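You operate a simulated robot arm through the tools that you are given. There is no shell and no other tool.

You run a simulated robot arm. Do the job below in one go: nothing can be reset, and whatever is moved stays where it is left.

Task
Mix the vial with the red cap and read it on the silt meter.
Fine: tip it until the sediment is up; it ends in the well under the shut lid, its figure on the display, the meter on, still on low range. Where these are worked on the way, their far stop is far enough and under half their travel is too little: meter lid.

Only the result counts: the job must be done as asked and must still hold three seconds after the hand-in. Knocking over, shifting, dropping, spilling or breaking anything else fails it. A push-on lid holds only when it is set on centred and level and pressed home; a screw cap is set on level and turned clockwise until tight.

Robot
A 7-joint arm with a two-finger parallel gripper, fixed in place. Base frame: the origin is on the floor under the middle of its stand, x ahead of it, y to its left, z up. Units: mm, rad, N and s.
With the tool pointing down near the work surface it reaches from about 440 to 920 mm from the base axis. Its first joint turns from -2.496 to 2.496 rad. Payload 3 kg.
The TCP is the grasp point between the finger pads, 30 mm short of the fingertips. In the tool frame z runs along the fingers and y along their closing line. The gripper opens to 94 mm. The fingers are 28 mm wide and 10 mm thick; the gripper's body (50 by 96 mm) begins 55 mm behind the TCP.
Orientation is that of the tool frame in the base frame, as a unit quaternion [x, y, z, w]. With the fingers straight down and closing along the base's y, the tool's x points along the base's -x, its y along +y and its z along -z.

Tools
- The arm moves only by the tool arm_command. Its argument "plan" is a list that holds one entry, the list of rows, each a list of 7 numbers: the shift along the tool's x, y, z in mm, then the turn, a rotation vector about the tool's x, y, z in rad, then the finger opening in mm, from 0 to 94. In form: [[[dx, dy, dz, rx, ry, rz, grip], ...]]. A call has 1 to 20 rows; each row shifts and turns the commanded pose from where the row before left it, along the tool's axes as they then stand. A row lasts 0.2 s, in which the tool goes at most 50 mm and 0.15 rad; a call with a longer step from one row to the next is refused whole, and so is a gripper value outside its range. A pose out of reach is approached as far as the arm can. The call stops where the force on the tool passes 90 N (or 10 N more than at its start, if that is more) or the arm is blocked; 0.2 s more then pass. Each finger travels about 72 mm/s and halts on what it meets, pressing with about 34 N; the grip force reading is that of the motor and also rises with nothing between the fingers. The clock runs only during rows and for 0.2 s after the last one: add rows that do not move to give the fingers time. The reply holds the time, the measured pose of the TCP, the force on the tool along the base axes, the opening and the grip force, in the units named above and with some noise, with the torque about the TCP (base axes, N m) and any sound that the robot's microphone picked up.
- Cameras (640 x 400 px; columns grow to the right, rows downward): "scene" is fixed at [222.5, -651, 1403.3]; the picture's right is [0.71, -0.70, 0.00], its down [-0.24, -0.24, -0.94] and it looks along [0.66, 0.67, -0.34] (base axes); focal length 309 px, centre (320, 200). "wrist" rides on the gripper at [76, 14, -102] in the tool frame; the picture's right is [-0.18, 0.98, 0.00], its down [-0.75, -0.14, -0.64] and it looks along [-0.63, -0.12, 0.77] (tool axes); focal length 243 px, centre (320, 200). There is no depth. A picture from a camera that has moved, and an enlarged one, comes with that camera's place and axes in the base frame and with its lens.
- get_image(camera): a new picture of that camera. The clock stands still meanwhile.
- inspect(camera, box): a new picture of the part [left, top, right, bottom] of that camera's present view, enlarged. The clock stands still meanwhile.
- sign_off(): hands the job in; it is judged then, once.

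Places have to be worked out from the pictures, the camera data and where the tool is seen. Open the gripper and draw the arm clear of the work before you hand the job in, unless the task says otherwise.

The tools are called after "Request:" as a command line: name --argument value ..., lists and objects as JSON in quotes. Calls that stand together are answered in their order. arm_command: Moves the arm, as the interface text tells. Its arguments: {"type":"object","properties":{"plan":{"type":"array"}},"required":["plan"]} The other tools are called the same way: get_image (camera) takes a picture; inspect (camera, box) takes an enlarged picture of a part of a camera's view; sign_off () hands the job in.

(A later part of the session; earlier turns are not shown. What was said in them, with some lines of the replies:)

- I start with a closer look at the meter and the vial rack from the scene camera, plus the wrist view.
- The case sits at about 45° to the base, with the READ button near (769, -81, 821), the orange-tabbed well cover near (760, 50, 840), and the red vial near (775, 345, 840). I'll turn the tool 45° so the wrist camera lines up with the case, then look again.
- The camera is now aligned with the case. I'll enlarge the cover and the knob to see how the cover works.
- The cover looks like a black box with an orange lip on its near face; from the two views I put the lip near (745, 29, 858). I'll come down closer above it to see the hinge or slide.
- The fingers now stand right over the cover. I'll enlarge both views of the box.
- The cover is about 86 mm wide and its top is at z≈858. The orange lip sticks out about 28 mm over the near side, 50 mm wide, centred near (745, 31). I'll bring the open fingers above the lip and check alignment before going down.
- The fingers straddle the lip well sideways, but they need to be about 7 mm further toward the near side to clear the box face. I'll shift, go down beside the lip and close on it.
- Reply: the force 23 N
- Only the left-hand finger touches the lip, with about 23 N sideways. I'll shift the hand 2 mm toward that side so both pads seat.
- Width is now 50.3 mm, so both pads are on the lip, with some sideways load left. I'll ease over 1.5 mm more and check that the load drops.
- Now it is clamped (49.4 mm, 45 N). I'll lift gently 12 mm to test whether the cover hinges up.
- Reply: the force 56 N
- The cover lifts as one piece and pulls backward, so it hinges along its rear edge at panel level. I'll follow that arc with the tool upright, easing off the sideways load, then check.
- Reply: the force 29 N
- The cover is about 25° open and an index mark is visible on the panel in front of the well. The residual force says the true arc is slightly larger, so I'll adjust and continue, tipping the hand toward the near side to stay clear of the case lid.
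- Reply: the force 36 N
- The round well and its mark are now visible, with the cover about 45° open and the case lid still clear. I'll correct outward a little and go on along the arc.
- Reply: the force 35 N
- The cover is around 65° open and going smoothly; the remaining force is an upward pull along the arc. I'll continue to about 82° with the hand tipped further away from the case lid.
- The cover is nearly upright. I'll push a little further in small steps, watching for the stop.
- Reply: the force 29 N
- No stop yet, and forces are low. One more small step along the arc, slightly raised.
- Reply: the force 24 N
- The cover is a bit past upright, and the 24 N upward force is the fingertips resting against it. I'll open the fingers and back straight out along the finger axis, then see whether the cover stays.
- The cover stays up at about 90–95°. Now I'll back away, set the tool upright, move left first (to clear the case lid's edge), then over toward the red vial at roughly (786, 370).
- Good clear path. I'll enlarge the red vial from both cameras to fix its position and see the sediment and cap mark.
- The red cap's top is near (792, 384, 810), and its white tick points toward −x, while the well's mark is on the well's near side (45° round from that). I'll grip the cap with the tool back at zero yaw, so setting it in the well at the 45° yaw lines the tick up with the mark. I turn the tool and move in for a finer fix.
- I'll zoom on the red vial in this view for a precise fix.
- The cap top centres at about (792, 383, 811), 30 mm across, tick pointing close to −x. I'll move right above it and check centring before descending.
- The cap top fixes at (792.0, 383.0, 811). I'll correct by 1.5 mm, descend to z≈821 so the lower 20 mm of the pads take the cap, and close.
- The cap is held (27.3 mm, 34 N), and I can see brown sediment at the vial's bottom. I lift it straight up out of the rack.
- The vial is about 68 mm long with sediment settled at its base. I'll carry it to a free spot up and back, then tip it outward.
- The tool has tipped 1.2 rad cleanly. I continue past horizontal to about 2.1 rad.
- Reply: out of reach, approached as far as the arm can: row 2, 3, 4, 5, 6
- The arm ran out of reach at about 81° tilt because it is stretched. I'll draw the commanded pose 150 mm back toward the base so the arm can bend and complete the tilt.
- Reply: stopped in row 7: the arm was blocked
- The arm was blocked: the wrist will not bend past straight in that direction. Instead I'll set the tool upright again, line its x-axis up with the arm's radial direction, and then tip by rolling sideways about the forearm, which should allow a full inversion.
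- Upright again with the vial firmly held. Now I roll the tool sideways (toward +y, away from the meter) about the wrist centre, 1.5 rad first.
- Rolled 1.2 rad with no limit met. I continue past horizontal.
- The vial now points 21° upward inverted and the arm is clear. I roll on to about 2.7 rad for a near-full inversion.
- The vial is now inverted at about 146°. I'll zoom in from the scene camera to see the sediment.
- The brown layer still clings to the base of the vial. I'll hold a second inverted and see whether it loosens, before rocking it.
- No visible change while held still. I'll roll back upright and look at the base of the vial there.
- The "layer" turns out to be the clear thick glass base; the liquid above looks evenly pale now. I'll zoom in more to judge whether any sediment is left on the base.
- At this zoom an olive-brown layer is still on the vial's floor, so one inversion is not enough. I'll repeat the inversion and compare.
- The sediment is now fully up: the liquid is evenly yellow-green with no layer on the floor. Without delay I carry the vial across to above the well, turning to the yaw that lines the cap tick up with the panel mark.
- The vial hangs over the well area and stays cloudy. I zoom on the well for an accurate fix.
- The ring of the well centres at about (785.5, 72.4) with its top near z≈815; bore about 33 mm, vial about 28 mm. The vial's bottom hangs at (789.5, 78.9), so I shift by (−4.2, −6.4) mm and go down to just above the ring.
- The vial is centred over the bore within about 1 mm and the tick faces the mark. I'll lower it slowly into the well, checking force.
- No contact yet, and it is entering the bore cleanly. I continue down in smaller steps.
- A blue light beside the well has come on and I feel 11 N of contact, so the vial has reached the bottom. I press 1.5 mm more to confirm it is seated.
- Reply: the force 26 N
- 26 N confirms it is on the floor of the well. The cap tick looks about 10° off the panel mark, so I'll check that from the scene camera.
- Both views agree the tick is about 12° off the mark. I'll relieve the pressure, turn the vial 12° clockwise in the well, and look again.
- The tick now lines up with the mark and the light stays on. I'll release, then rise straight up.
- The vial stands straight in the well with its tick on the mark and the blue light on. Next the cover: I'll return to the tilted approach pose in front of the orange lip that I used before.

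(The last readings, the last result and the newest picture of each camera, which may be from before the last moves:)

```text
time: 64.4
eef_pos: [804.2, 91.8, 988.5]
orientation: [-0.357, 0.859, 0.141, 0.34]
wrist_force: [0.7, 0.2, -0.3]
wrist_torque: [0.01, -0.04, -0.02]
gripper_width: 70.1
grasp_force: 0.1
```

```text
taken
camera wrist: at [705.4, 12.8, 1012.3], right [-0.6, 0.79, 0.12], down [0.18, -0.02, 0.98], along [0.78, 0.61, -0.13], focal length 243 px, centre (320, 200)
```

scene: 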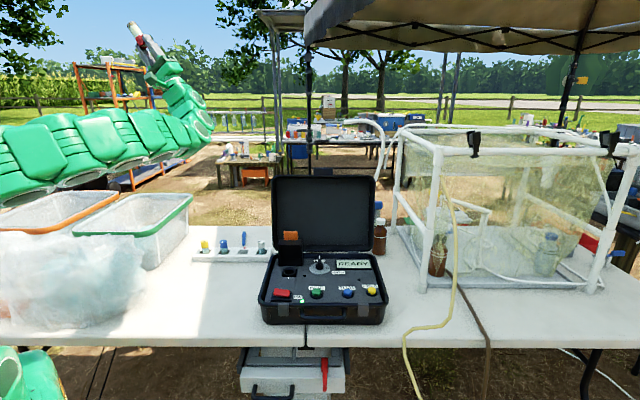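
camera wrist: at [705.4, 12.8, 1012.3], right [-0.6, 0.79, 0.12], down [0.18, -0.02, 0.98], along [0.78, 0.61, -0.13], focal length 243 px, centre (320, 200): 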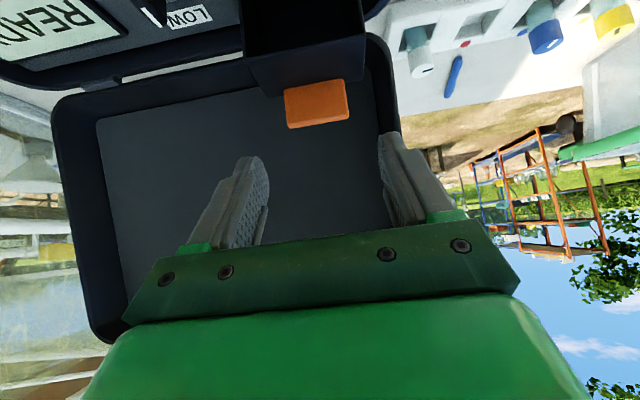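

The pose matches my earlier exit pose and the lip is where I left it. I'll advance along the finger axis to straddle the lip, stopping a few millimetres short of before, and close.

Request:
arm_command --plan '[[[3, -0.5, 20, 0, 0, 0, 70], [3, -0.5, 20, 0, 0, 0, 70], [0, 0, 18, 0, 0, 0, 70], [0, 0, 14.6, 0, 0, 0, 70], [0, 0, 0, 0, 0, 0, 70]]]'

Request:
get_image --camera "wrist"

Request:
inspect --camera "scene" --box '[255, 190, 345, 290]'

```text
time: 65.6
eef_pos: [837.0, 122.0, 932.1]
orientation: [-0.358, 0.859, 0.141, 0.337]
wrist_force: [-0.3, 0.2, 0.2]
wrist_torque: [0.01, 0.01, 0.0]
gripper_width: 69.8
grasp_force: 0.1
```

```text
taken
camera wrist: at [738.5, 43.1, 955.8], right [-0.6, 0.79, 0.12], down [0.18, -0.02, 0.98], along [0.78, 0.62, -0.13], focal length 243 px, centre (320, 200)
```

wrist: 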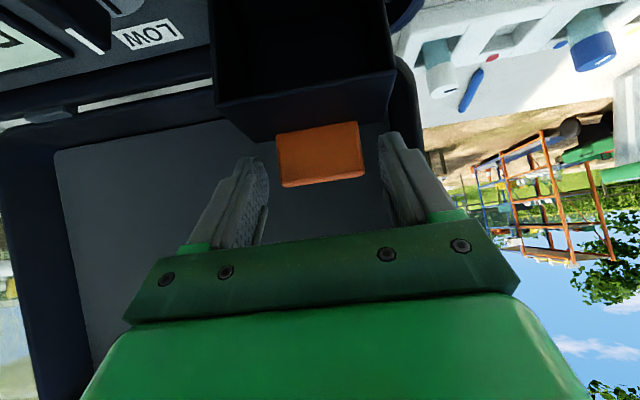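

```text
4.00 times, centred on (300, 240) of scene
camera zoom: at [222.5, -651.0, 1403.3], right [0.71, -0.7, 0.0], down [-0.24, -0.24, -0.94], along [0.66, 0.67, -0.34], focal length 1236 px, centre (400, 40)
```

zoom: 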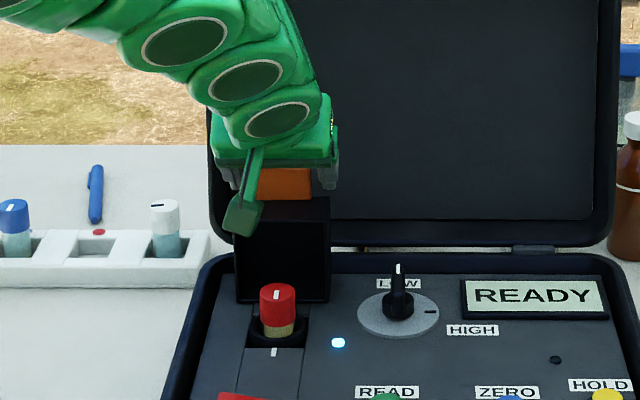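

The fingers straddle the lip evenly. I close on it and check the clamp.

Request:
arm_command --plan '[[[0, 0, 0, 0, 0, 0, 55], [0, 0, 0, 0, 0, 0, 40], [0, 0, 0, 0, 0, 0, 40], [0, 0, 0, 0, 0, 0, 40]]]'

```text
time: 66.6
eef_pos: [836.8, 123.1, 932.0]
orientation: [-0.357, 0.859, 0.14, 0.339]
wrist_force: [-6.0, 6.1, -0.2]
wrist_torque: [0.29, 0.15, 0.19]
gripper_width: 49.5
grasp_force: 44.9
```

Clamped at 49.5 mm. I now bring the cover back along its arc (hinge at about v=652, z=813 in my frame), first 20°.

Request:
arm_command --plan '[[[4.19, 0, -8.55, 0, 0, 0, 40], [4.39, 0, -8.19, 0, 0.025, 0, 40], [4.21, 0, -7.47, 0, 0.0625, 0, 40], [5.28, 0, -6.4, 0, 0.0625, 0, 40], [0, 0, 0, 0, 0, 0, 40]]]'

Request:
inspect --camera "scene" --box '[255, 190, 345, 290]'

```text
time: 67.8
eef_pos: [812.4, 98.2, 943.3]
orientation: [-0.367, 0.882, 0.112, 0.273]
wrist_force: [-2.7, 20.4, 6.9]
wrist_torque: [1.3, -0.76, 0.28]
gripper_width: 49.0
grasp_force: 45.0
```

```text
4.00 times, centred on (300, 240) of scene
camera zoom: at [222.5, -651.0, 1403.3], right [0.71, -0.7, 0.0], down [-0.24, -0.24, -0.94], along [0.66, 0.67, -0.34], focal length 1236 px, centre (400, 40)
```

zoom: 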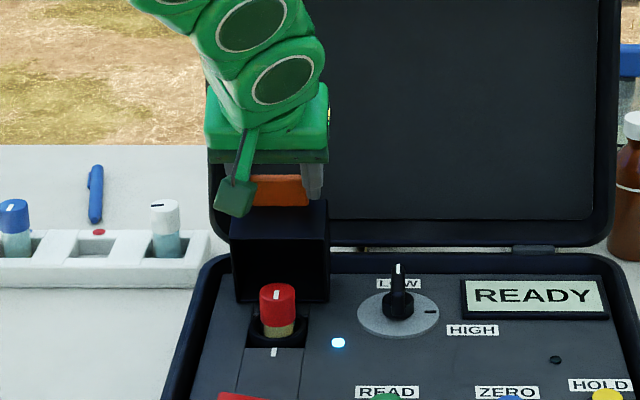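

It moves smoothly with small forces. I continue the arc down to about 42°.

Request:
arm_command --plan '[[[6.2, 0.5, -5.46, 0, 0.0625, 0, 40], [6.99, 0.3, -4.28, 0, 0.0625, 0, 40], [7.57, 0, -2.77, 0, 0.0625, 0, 40], [7.83, 0, -1.57, 0, 0.0625, 0, 40], [7.94, 0, -0.13, 0, 0.0625, 0, 40], [7.8, 0, 1.34, 0, 0.0625, 0, 40], [0, 0, 0, 0, 0, 0, 40]]]'

Request:
inspect --camera "scene" --box '[255, 190, 345, 290]'

Request:
get_image --camera "wrist"

```text
time: 69.4
eef_pos: [778.2, 64.5, 935.2]
orientation: [-0.382, 0.917, 0.042, 0.104]
wrist_force: [-12.0, 15.4, 19.6]
wrist_torque: [1.1, -0.75, 0.19]
gripper_width: 49.6
grasp_force: 44.5
```

```text
4.00 times, centred on (300, 240) of scene
camera zoom: at [222.5, -651.0, 1403.3], right [0.71, -0.7, 0.0], down [-0.24, -0.24, -0.94], along [0.66, 0.67, -0.34], focal length 1236 px, centre (400, 40)
```

zoom: 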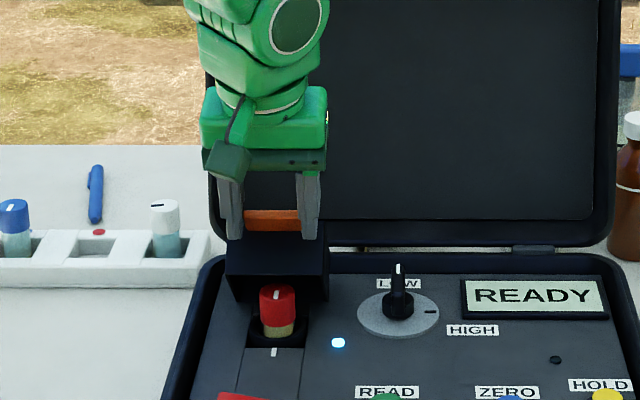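

```text
taken
camera wrist: at [700.2, 5.8, 1018.8], right [-0.57, 0.82, 0.04], down [0.52, 0.32, 0.79], along [0.64, 0.47, -0.61], focal length 243 px, centre (320, 200)
```

wrist: 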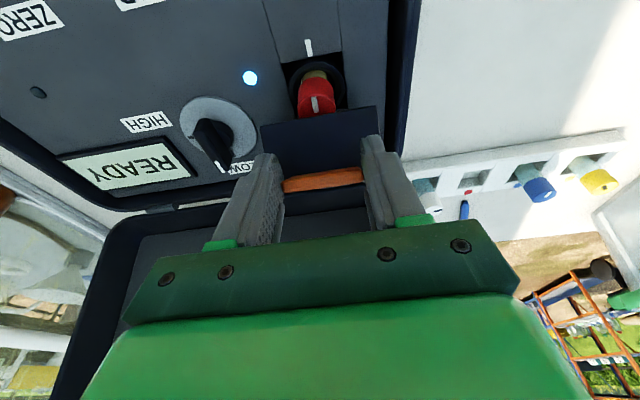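

The cover is about 42° and its path clears the vial cap. I continue down to about 12°.

Request:
arm_command --plan '[[[7.59, 0.3, 2.67, 0, 0.0625, 0, 40], [7.16, 0.3, 4.1, 0, 0.0625, 0, 40], [6.26, 0, 5.3, 0, 0.0625, 0, 40], [6.25, 0, 6.37, 0, 0.0375, 0, 40], [6.2, 0, 7.2, 0, 0, 0, 40], [5.5, 0, 7.7, 0, 0, 0, 40], [0, 0, 0, 0, 0, 0, 40]]]'

Request:
inspect --camera "scene" --box '[255, 190, 345, 290]'

```text
time: 71.0
eef_pos: [753.0, 38.8, 898.6]
orientation: [-0.384, 0.923, 0.0, -0.001]
wrist_force: [-20.6, 3.5, 22.2]
wrist_torque: [0.71, -0.75, -0.05]
gripper_width: 49.5
grasp_force: 44.5
```

```text
4.00 times, centred on (300, 240) of scene
camera zoom: at [222.5, -651.0, 1403.3], right [0.71, -0.7, 0.0], down [-0.24, -0.24, -0.94], along [0.66, 0.67, -0.34], focal length 1236 px, centre (400, 40)
```

zoom: 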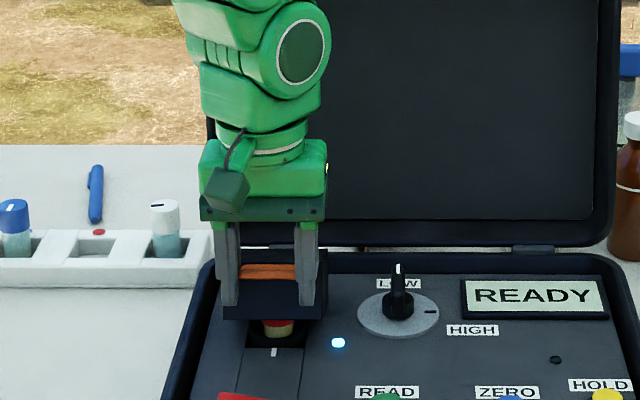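

About 12–15° left. I bring it down to its seat.

Request:
arm_command --plan '[[[4.9, 0, 8.2, 0, 0, 0, 40], [4.1, 0, 8.5, 0, 0, 0, 40], [1.5, 0, 3.5, 0, 0, 0, 40], [0, 0, 0, 0, 0, 0, 40]]]'

Request:
inspect --camera "scene" --box '[255, 190, 345, 290]'

Request:
inspect --camera "wrist" --box '[220, 80, 420, 230]'

```text
time: 72.0
eef_pos: [747.2, 30.4, 879.2]
orientation: [-0.384, 0.923, -0.001, 0.001]
wrist_force: [-29.2, -17.6, 29.1]
wrist_torque: [0.19, -0.62, -0.05]
gripper_width: 49.8
grasp_force: 44.4
```

```text
4.00 times, centred on (300, 240) of scene
camera zoom: at [222.5, -651.0, 1403.3], right [0.71, -0.7, 0.0], down [-0.24, -0.24, -0.94], along [0.66, 0.67, -0.34], focal length 1236 px, centre (400, 40)
```

zoom: 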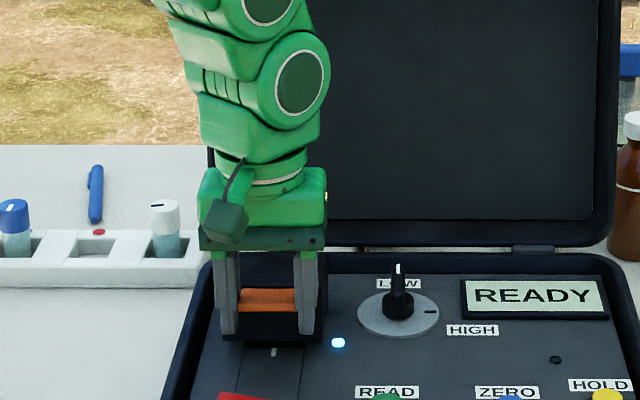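

```text
2.67 times, centred on (320, 155) of wrist
camera zoom: at [681.6, -12.5, 981.5], right [-0.57, 0.82, 0.0], down [0.63, 0.44, 0.64], along [0.53, 0.36, -0.77], focal length 647 px, centre (320, 320)
```

zoom: 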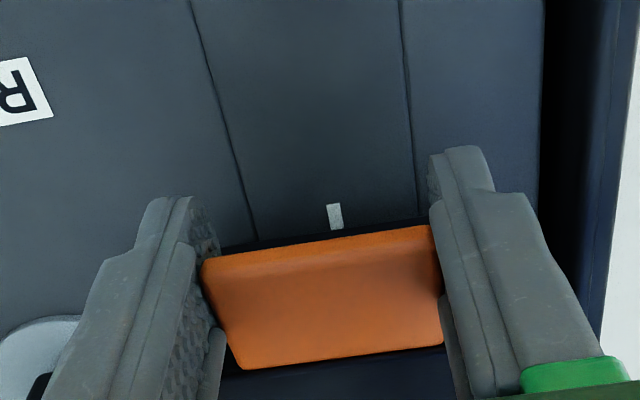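

The cover is almost down, but the index mark in front is still uncovered, so there are a few degrees left. I press further along the arc.

Request:
arm_command --plan '[[[2.5, 0, 3, 0, 0, 0, 40], [1.5, 0, 4, 0, 0, 0, 40], [0, 0, 0, 0, 0, 0, 40]]]'

Request:
inspect --camera "scene" --box '[255, 220, 335, 310]'

```text
time: 72.8
eef_pos: [742.7, 27.8, 870.2]
orientation: [-0.385, 0.923, 0.0, 0.001]
wrist_force: [-5.2, -19.9, 19.2]
wrist_torque: [0.47, -0.9, -0.45]
gripper_width: 49.4
grasp_force: 44.9
```

```text
4.44 times, centred on (295, 265) of scene
camera zoom: at [222.5, -651.0, 1403.3], right [0.71, -0.7, 0.0], down [-0.24, -0.24, -0.94], along [0.66, 0.67, -0.34], focal length 1373 px, centre (431, -89)
```

zoom: 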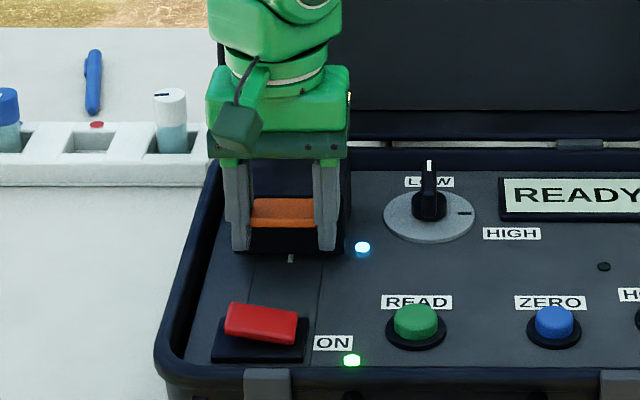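

Still about 6 mm open at the front by comparison with the first picture. I press down a bit more.

Request:
arm_command --plan '[[[1, 0, 3, 0, 0, 0, 40], [1, 0, 3, 0, 0, 0, 40], [0, 0, 2, 0, 0, 0, 40], [0, 0, 0, 0, 0, 0, 40]]]'

Request:
inspect --camera "scene" --box '[255, 220, 335, 310]'

```text
time: 73.8
eef_pos: [740.1, 25.9, 861.8]
orientation: [-0.384, 0.923, 0.0, 0.0]
wrist_force: [-24.2, -45.0, 32.9]
wrist_torque: [-0.01, -0.39, -0.43]
gripper_width: 49.8
grasp_force: 45.2
```

```text
4.44 times, centred on (295, 265) of scene
camera zoom: at [222.5, -651.0, 1403.3], right [0.71, -0.7, 0.0], down [-0.24, -0.24, -0.94], along [0.66, 0.67, -0.34], focal length 1373 px, centre (431, -89)
```

zoom: 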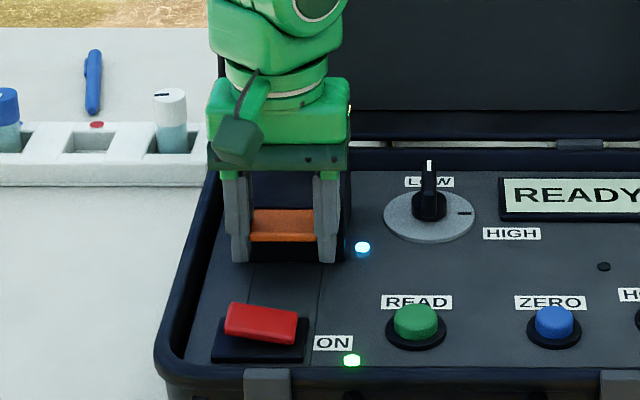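

The cover is down flush, with the mark hidden as at the start. I release the lip, rise, and check that it stays shut.

Request:
arm_command --plan '[[[0, 0, 0, 0, 0, 0, 58], [0, 0, 0, 0, 0, 0, 70], [0, 0, 0, 0, 0, 0, 70], [0, 0, -15, 0, 0, 0, 70], [0, 0, -30, 0, 0, 0, 70], [0, 0, 0, 0, 0, 0, 70]]]'

Request:
inspect --camera "scene" --box '[255, 230, 385, 320]'

Request:
get_image --camera "wrist"

```text
time: 75.2
eef_pos: [741.8, 28.5, 907.1]
orientation: [-0.384, 0.924, 0.0, 0.0]
wrist_force: [-0.1, -0.4, -1.3]
wrist_torque: [0.0, -0.02, -0.01]
gripper_width: 70.0
grasp_force: 0.0
```

```text
4.44 times, centred on (320, 275) of scene
camera zoom: at [222.5, -651.0, 1403.3], right [0.71, -0.7, 0.0], down [-0.24, -0.24, -0.94], along [0.66, 0.67, -0.34], focal length 1373 px, centre (320, -133)
```

zoom: 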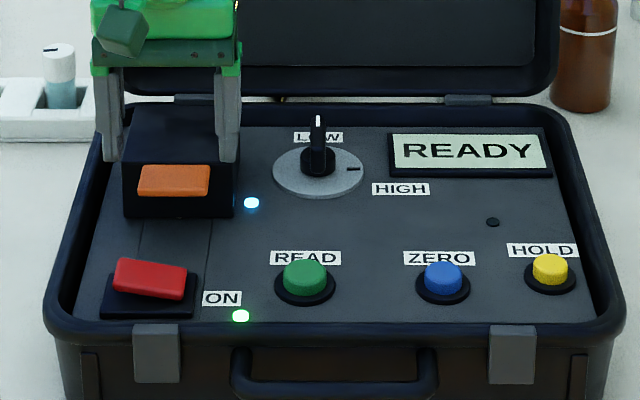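

```text
taken
camera wrist: at [678.2, -15.2, 1010.2], right [-0.57, 0.82, 0.0], down [0.63, 0.43, 0.64], along [0.53, 0.36, -0.77], focal length 243 px, centre (320, 200)
```

wrist: 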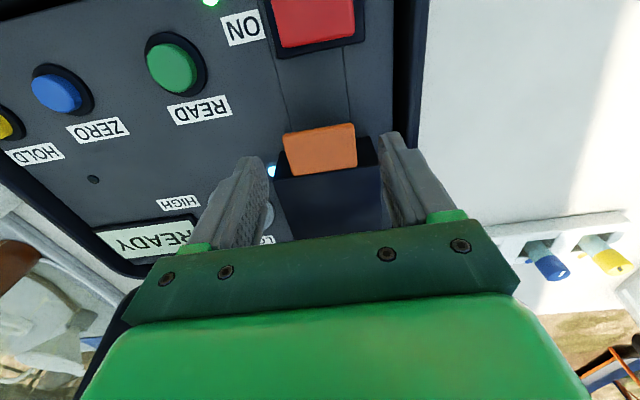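

The cover stays shut and the light remains on; the display shows READY and the knob is still at LOW. READ's top is near (768, −80, 821), so I close the fingers and move above it.

Request:
arm_command --plan '[[[0, 0, -20, 0, 0, 0, 40], [19.4, -31.8, 0, 0, 0, 0, 0], [19.4, -31.8, 0, 0, 0, 0, 0], [19.5, -31.7, 0, 0, 0, 0, 0], [0, 0, 25, 0, 0, 0, 0], [0, 0, 25, 0, 0, 0, 0], [0, 0, 0, 0, 0, 0, 0]]]'

Request:
get_image --camera "wrist"

Request:
inspect --camera "scene" --box '[265, 240, 385, 320]'

```text
time: 76.8
eef_pos: [769.9, -80.6, 878.0]
orientation: [-0.384, 0.923, 0.001, 0.001]
wrist_force: [0.3, -0.4, 0.7]
wrist_torque: [0.01, -0.01, 0.0]
gripper_width: 0.1
grasp_force: 33.5
```

```text
taken
camera wrist: at [705.3, -124.8, 980.5], right [-0.57, 0.82, 0.0], down [0.63, 0.43, 0.64], along [0.53, 0.36, -0.77], focal length 243 px, centre (320, 200)
```

wrist: 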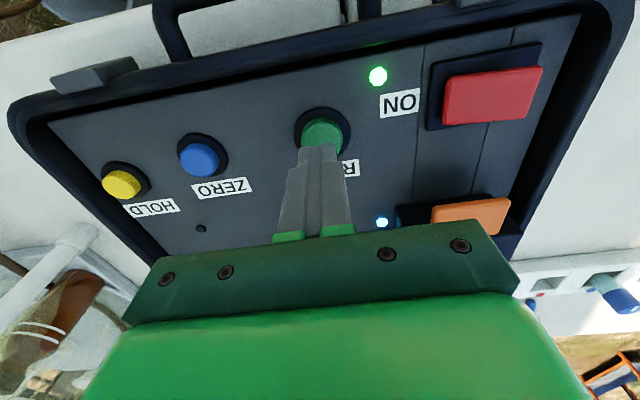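

```text
5.00 times, centred on (325, 280) of scene
camera zoom: at [222.5, -651.0, 1403.3], right [0.71, -0.7, 0.0], down [-0.24, -0.24, -0.94], along [0.66, 0.67, -0.34], focal length 1545 px, centre (295, -200)
```

zoom: 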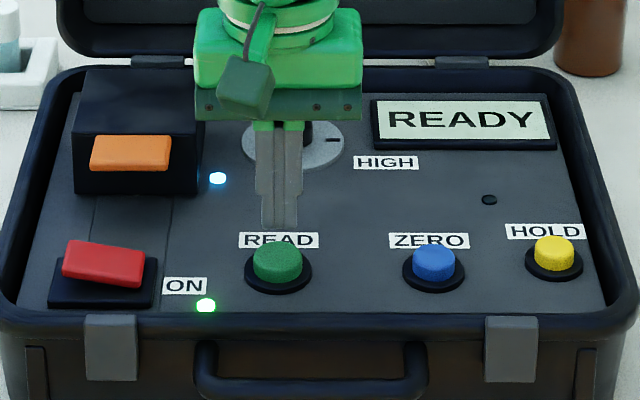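

The closed fingertips are centred over READ, about 27 mm above it. I press down in small steps, watching force and sound.

Request:
arm_command --plan '[[[0, 0, 12, 0, 0, 0, 0], [0, 0, 10, 0, 0, 0, 0], [0, 0, 3, 0, 0, 0, 0], [0, 0, 2, 0, 0, 0, 0], [0, 0, 2, 0, 0, 0, 0], [0, 0, 0, 0, 0, 0, 0]]]'

Request:
inspect --camera "scene" --box '[265, 240, 385, 320]'

```text
time: 78.2
eef_pos: [768.0, -81.9, 848.6]
orientation: [-0.384, 0.923, -0.001, 0.001]
wrist_force: [2.2, 1.2, 3.4]
wrist_torque: [0.02, -0.08, 0.01]
gripper_width: 0.0
grasp_force: 33.2
heard: click
```

```text
5.00 times, centred on (325, 280) of scene
camera zoom: at [222.5, -651.0, 1403.3], right [0.71, -0.7, 0.0], down [-0.24, -0.24, -0.94], along [0.66, 0.67, -0.34], focal length 1545 px, centre (295, -200)
```

zoom: 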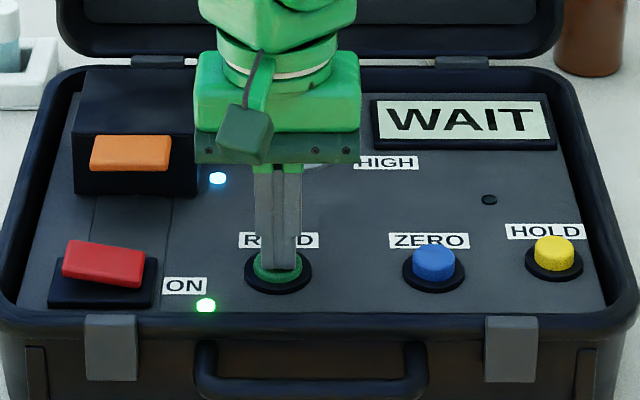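

The button clicked and the display shows WAIT. I lift off the button and hold clear above it while the meter measures.

Request:
arm_command --plan '[[[0, 0, -10, 0, 0, 0, 0], [0, 0, -25, 0, 0, 0, 0], [0, 0, -30, 0, 0, 0, 0], [0, 0, 0, 0, 0, 0, 0], [0, 0, 0, 0, 0, 0, 0], [0, 0, 0, 0, 0, 0, 0], [0, 0, 0, 0, 0, 0, 0], [0, 0, 0, 0, 0, 0, 0], [0, 0, 0, 0, 0, 0, 0], [0, 0, 0, 0, 0, 0, 0]]]'

Request:
inspect --camera "scene" --box '[265, 240, 385, 320]'

```text
time: 80.4
eef_pos: [767.6, -79.6, 914.2]
orientation: [-0.385, 0.923, 0.001, 0.0]
wrist_force: [0.1, 0.4, 0.8]
wrist_torque: [0.01, 0.03, 0.0]
gripper_width: 0.0
grasp_force: 33.0
```

```text
5.00 times, centred on (325, 280) of scene
camera zoom: at [222.5, -651.0, 1403.3], right [0.71, -0.7, 0.0], down [-0.24, -0.24, -0.94], along [0.66, 0.67, -0.34], focal length 1545 px, centre (295, -200)
```

zoom: 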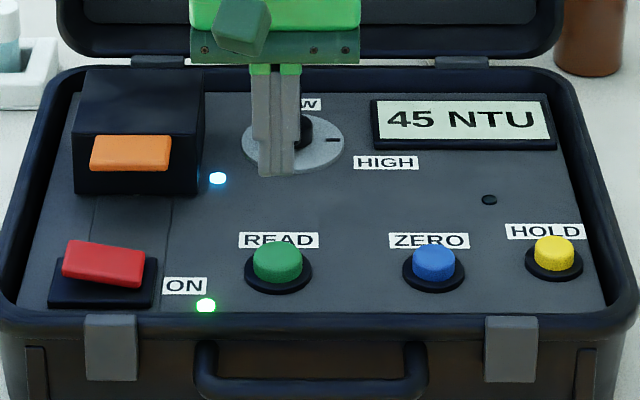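

The display reads 45 NTU, with the meter on and the knob at LOW. I now open the gripper, rise and draw the arm back clear.

Request:
arm_command --plan '[[[0, 0, -40, 0, 0, 0, 20], [0, 0, -40, 0, 0, 0, 50], [0, 0, -40, 0, 0, 0, 60], [0, 0, -40, 0, 0, 0, 60], [40, 0, -20, 0, 0, 0, 60], [40, 0, -20, 0, 0, 0, 60], [40, 0, 0, 0, 0, 0, 60], [30, 20, 0, 0, 0, 0, 60], [0, 0, 0, 0, 0, 0, 60]]]'

Request:
get_image --camera "scene"

Request:
inspect --camera "scene" --box '[265, 240, 385, 320]'

Request:
inspect --camera "scene" --box '[260, 245, 330, 305]'

```text
time: 82.4
eef_pos: [646.9, -176.3, 1111.6]
orientation: [-0.384, 0.923, 0.0, 0.0]
wrist_force: [0.3, 0.5, -0.6]
wrist_torque: [-0.01, 0.01, -0.03]
gripper_width: 60.1
grasp_force: 0.2
```

```text
taken
```

scene: 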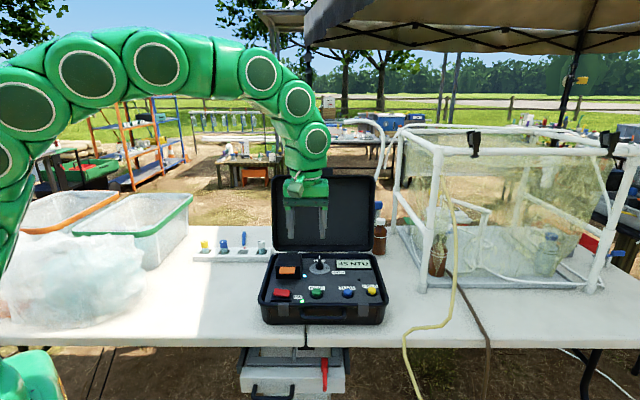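

```text
5.00 times, centred on (325, 280) of scene
camera zoom: at [222.5, -651.0, 1403.3], right [0.71, -0.7, 0.0], down [-0.24, -0.24, -0.94], along [0.66, 0.67, -0.34], focal length 1545 px, centre (295, -200)
```

zoom: 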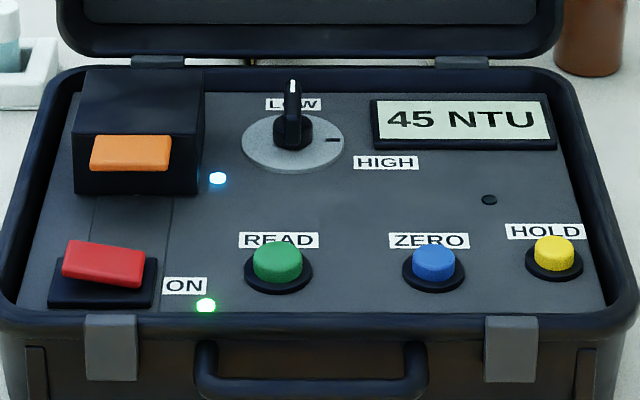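

```text
6.67 times, centred on (295, 275) of scene
camera zoom: at [222.5, -651.0, 1403.3], right [0.71, -0.7, 0.0], down [-0.24, -0.24, -0.94], along [0.66, 0.67, -0.34], focal length 2060 px, centre (487, -300)
```

zoom: 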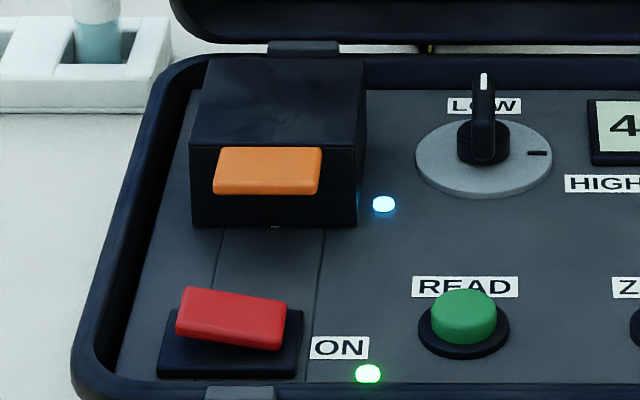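

The picture shows 45 NTU on the display, the cover shut over the vial, the meter on, the knob at LOW and the arm open and clear with nothing else disturbed. I hand the job in.

Request:
sign_off

```text
The job is handed in.
```

I mixed the red-capped vial and read it on the silt meter. The display shows **45 NTU**, and I've handed the job in. I don't have the judging result.

- **Mixing:** I inverted the vial twice to about 146°. One inversion left a brown layer on the bottom. After the second, the liquid looked evenly cloudy with no layer left.
- **Seating:** The vial is at the bottom of the well, and the blue light beside the well came on as it seated. I also lined up the cap's tick with the panel mark, which you hadn't asked for.
- **Meter:** The lid is shut, the meter is on and the range knob is still at LOW.
- **Timing:** READ was pressed about 25 seconds after the last inversion. I couldn't see the vial under the lid, so I can't rule out a little settling before the reading. When I let go of it, about 10 seconds after mixing, it still looked evenly cloudy.

In the last pictures, nothing else looked moved, spilled or knocked over. The gripper is open and the arm is drawn clear.
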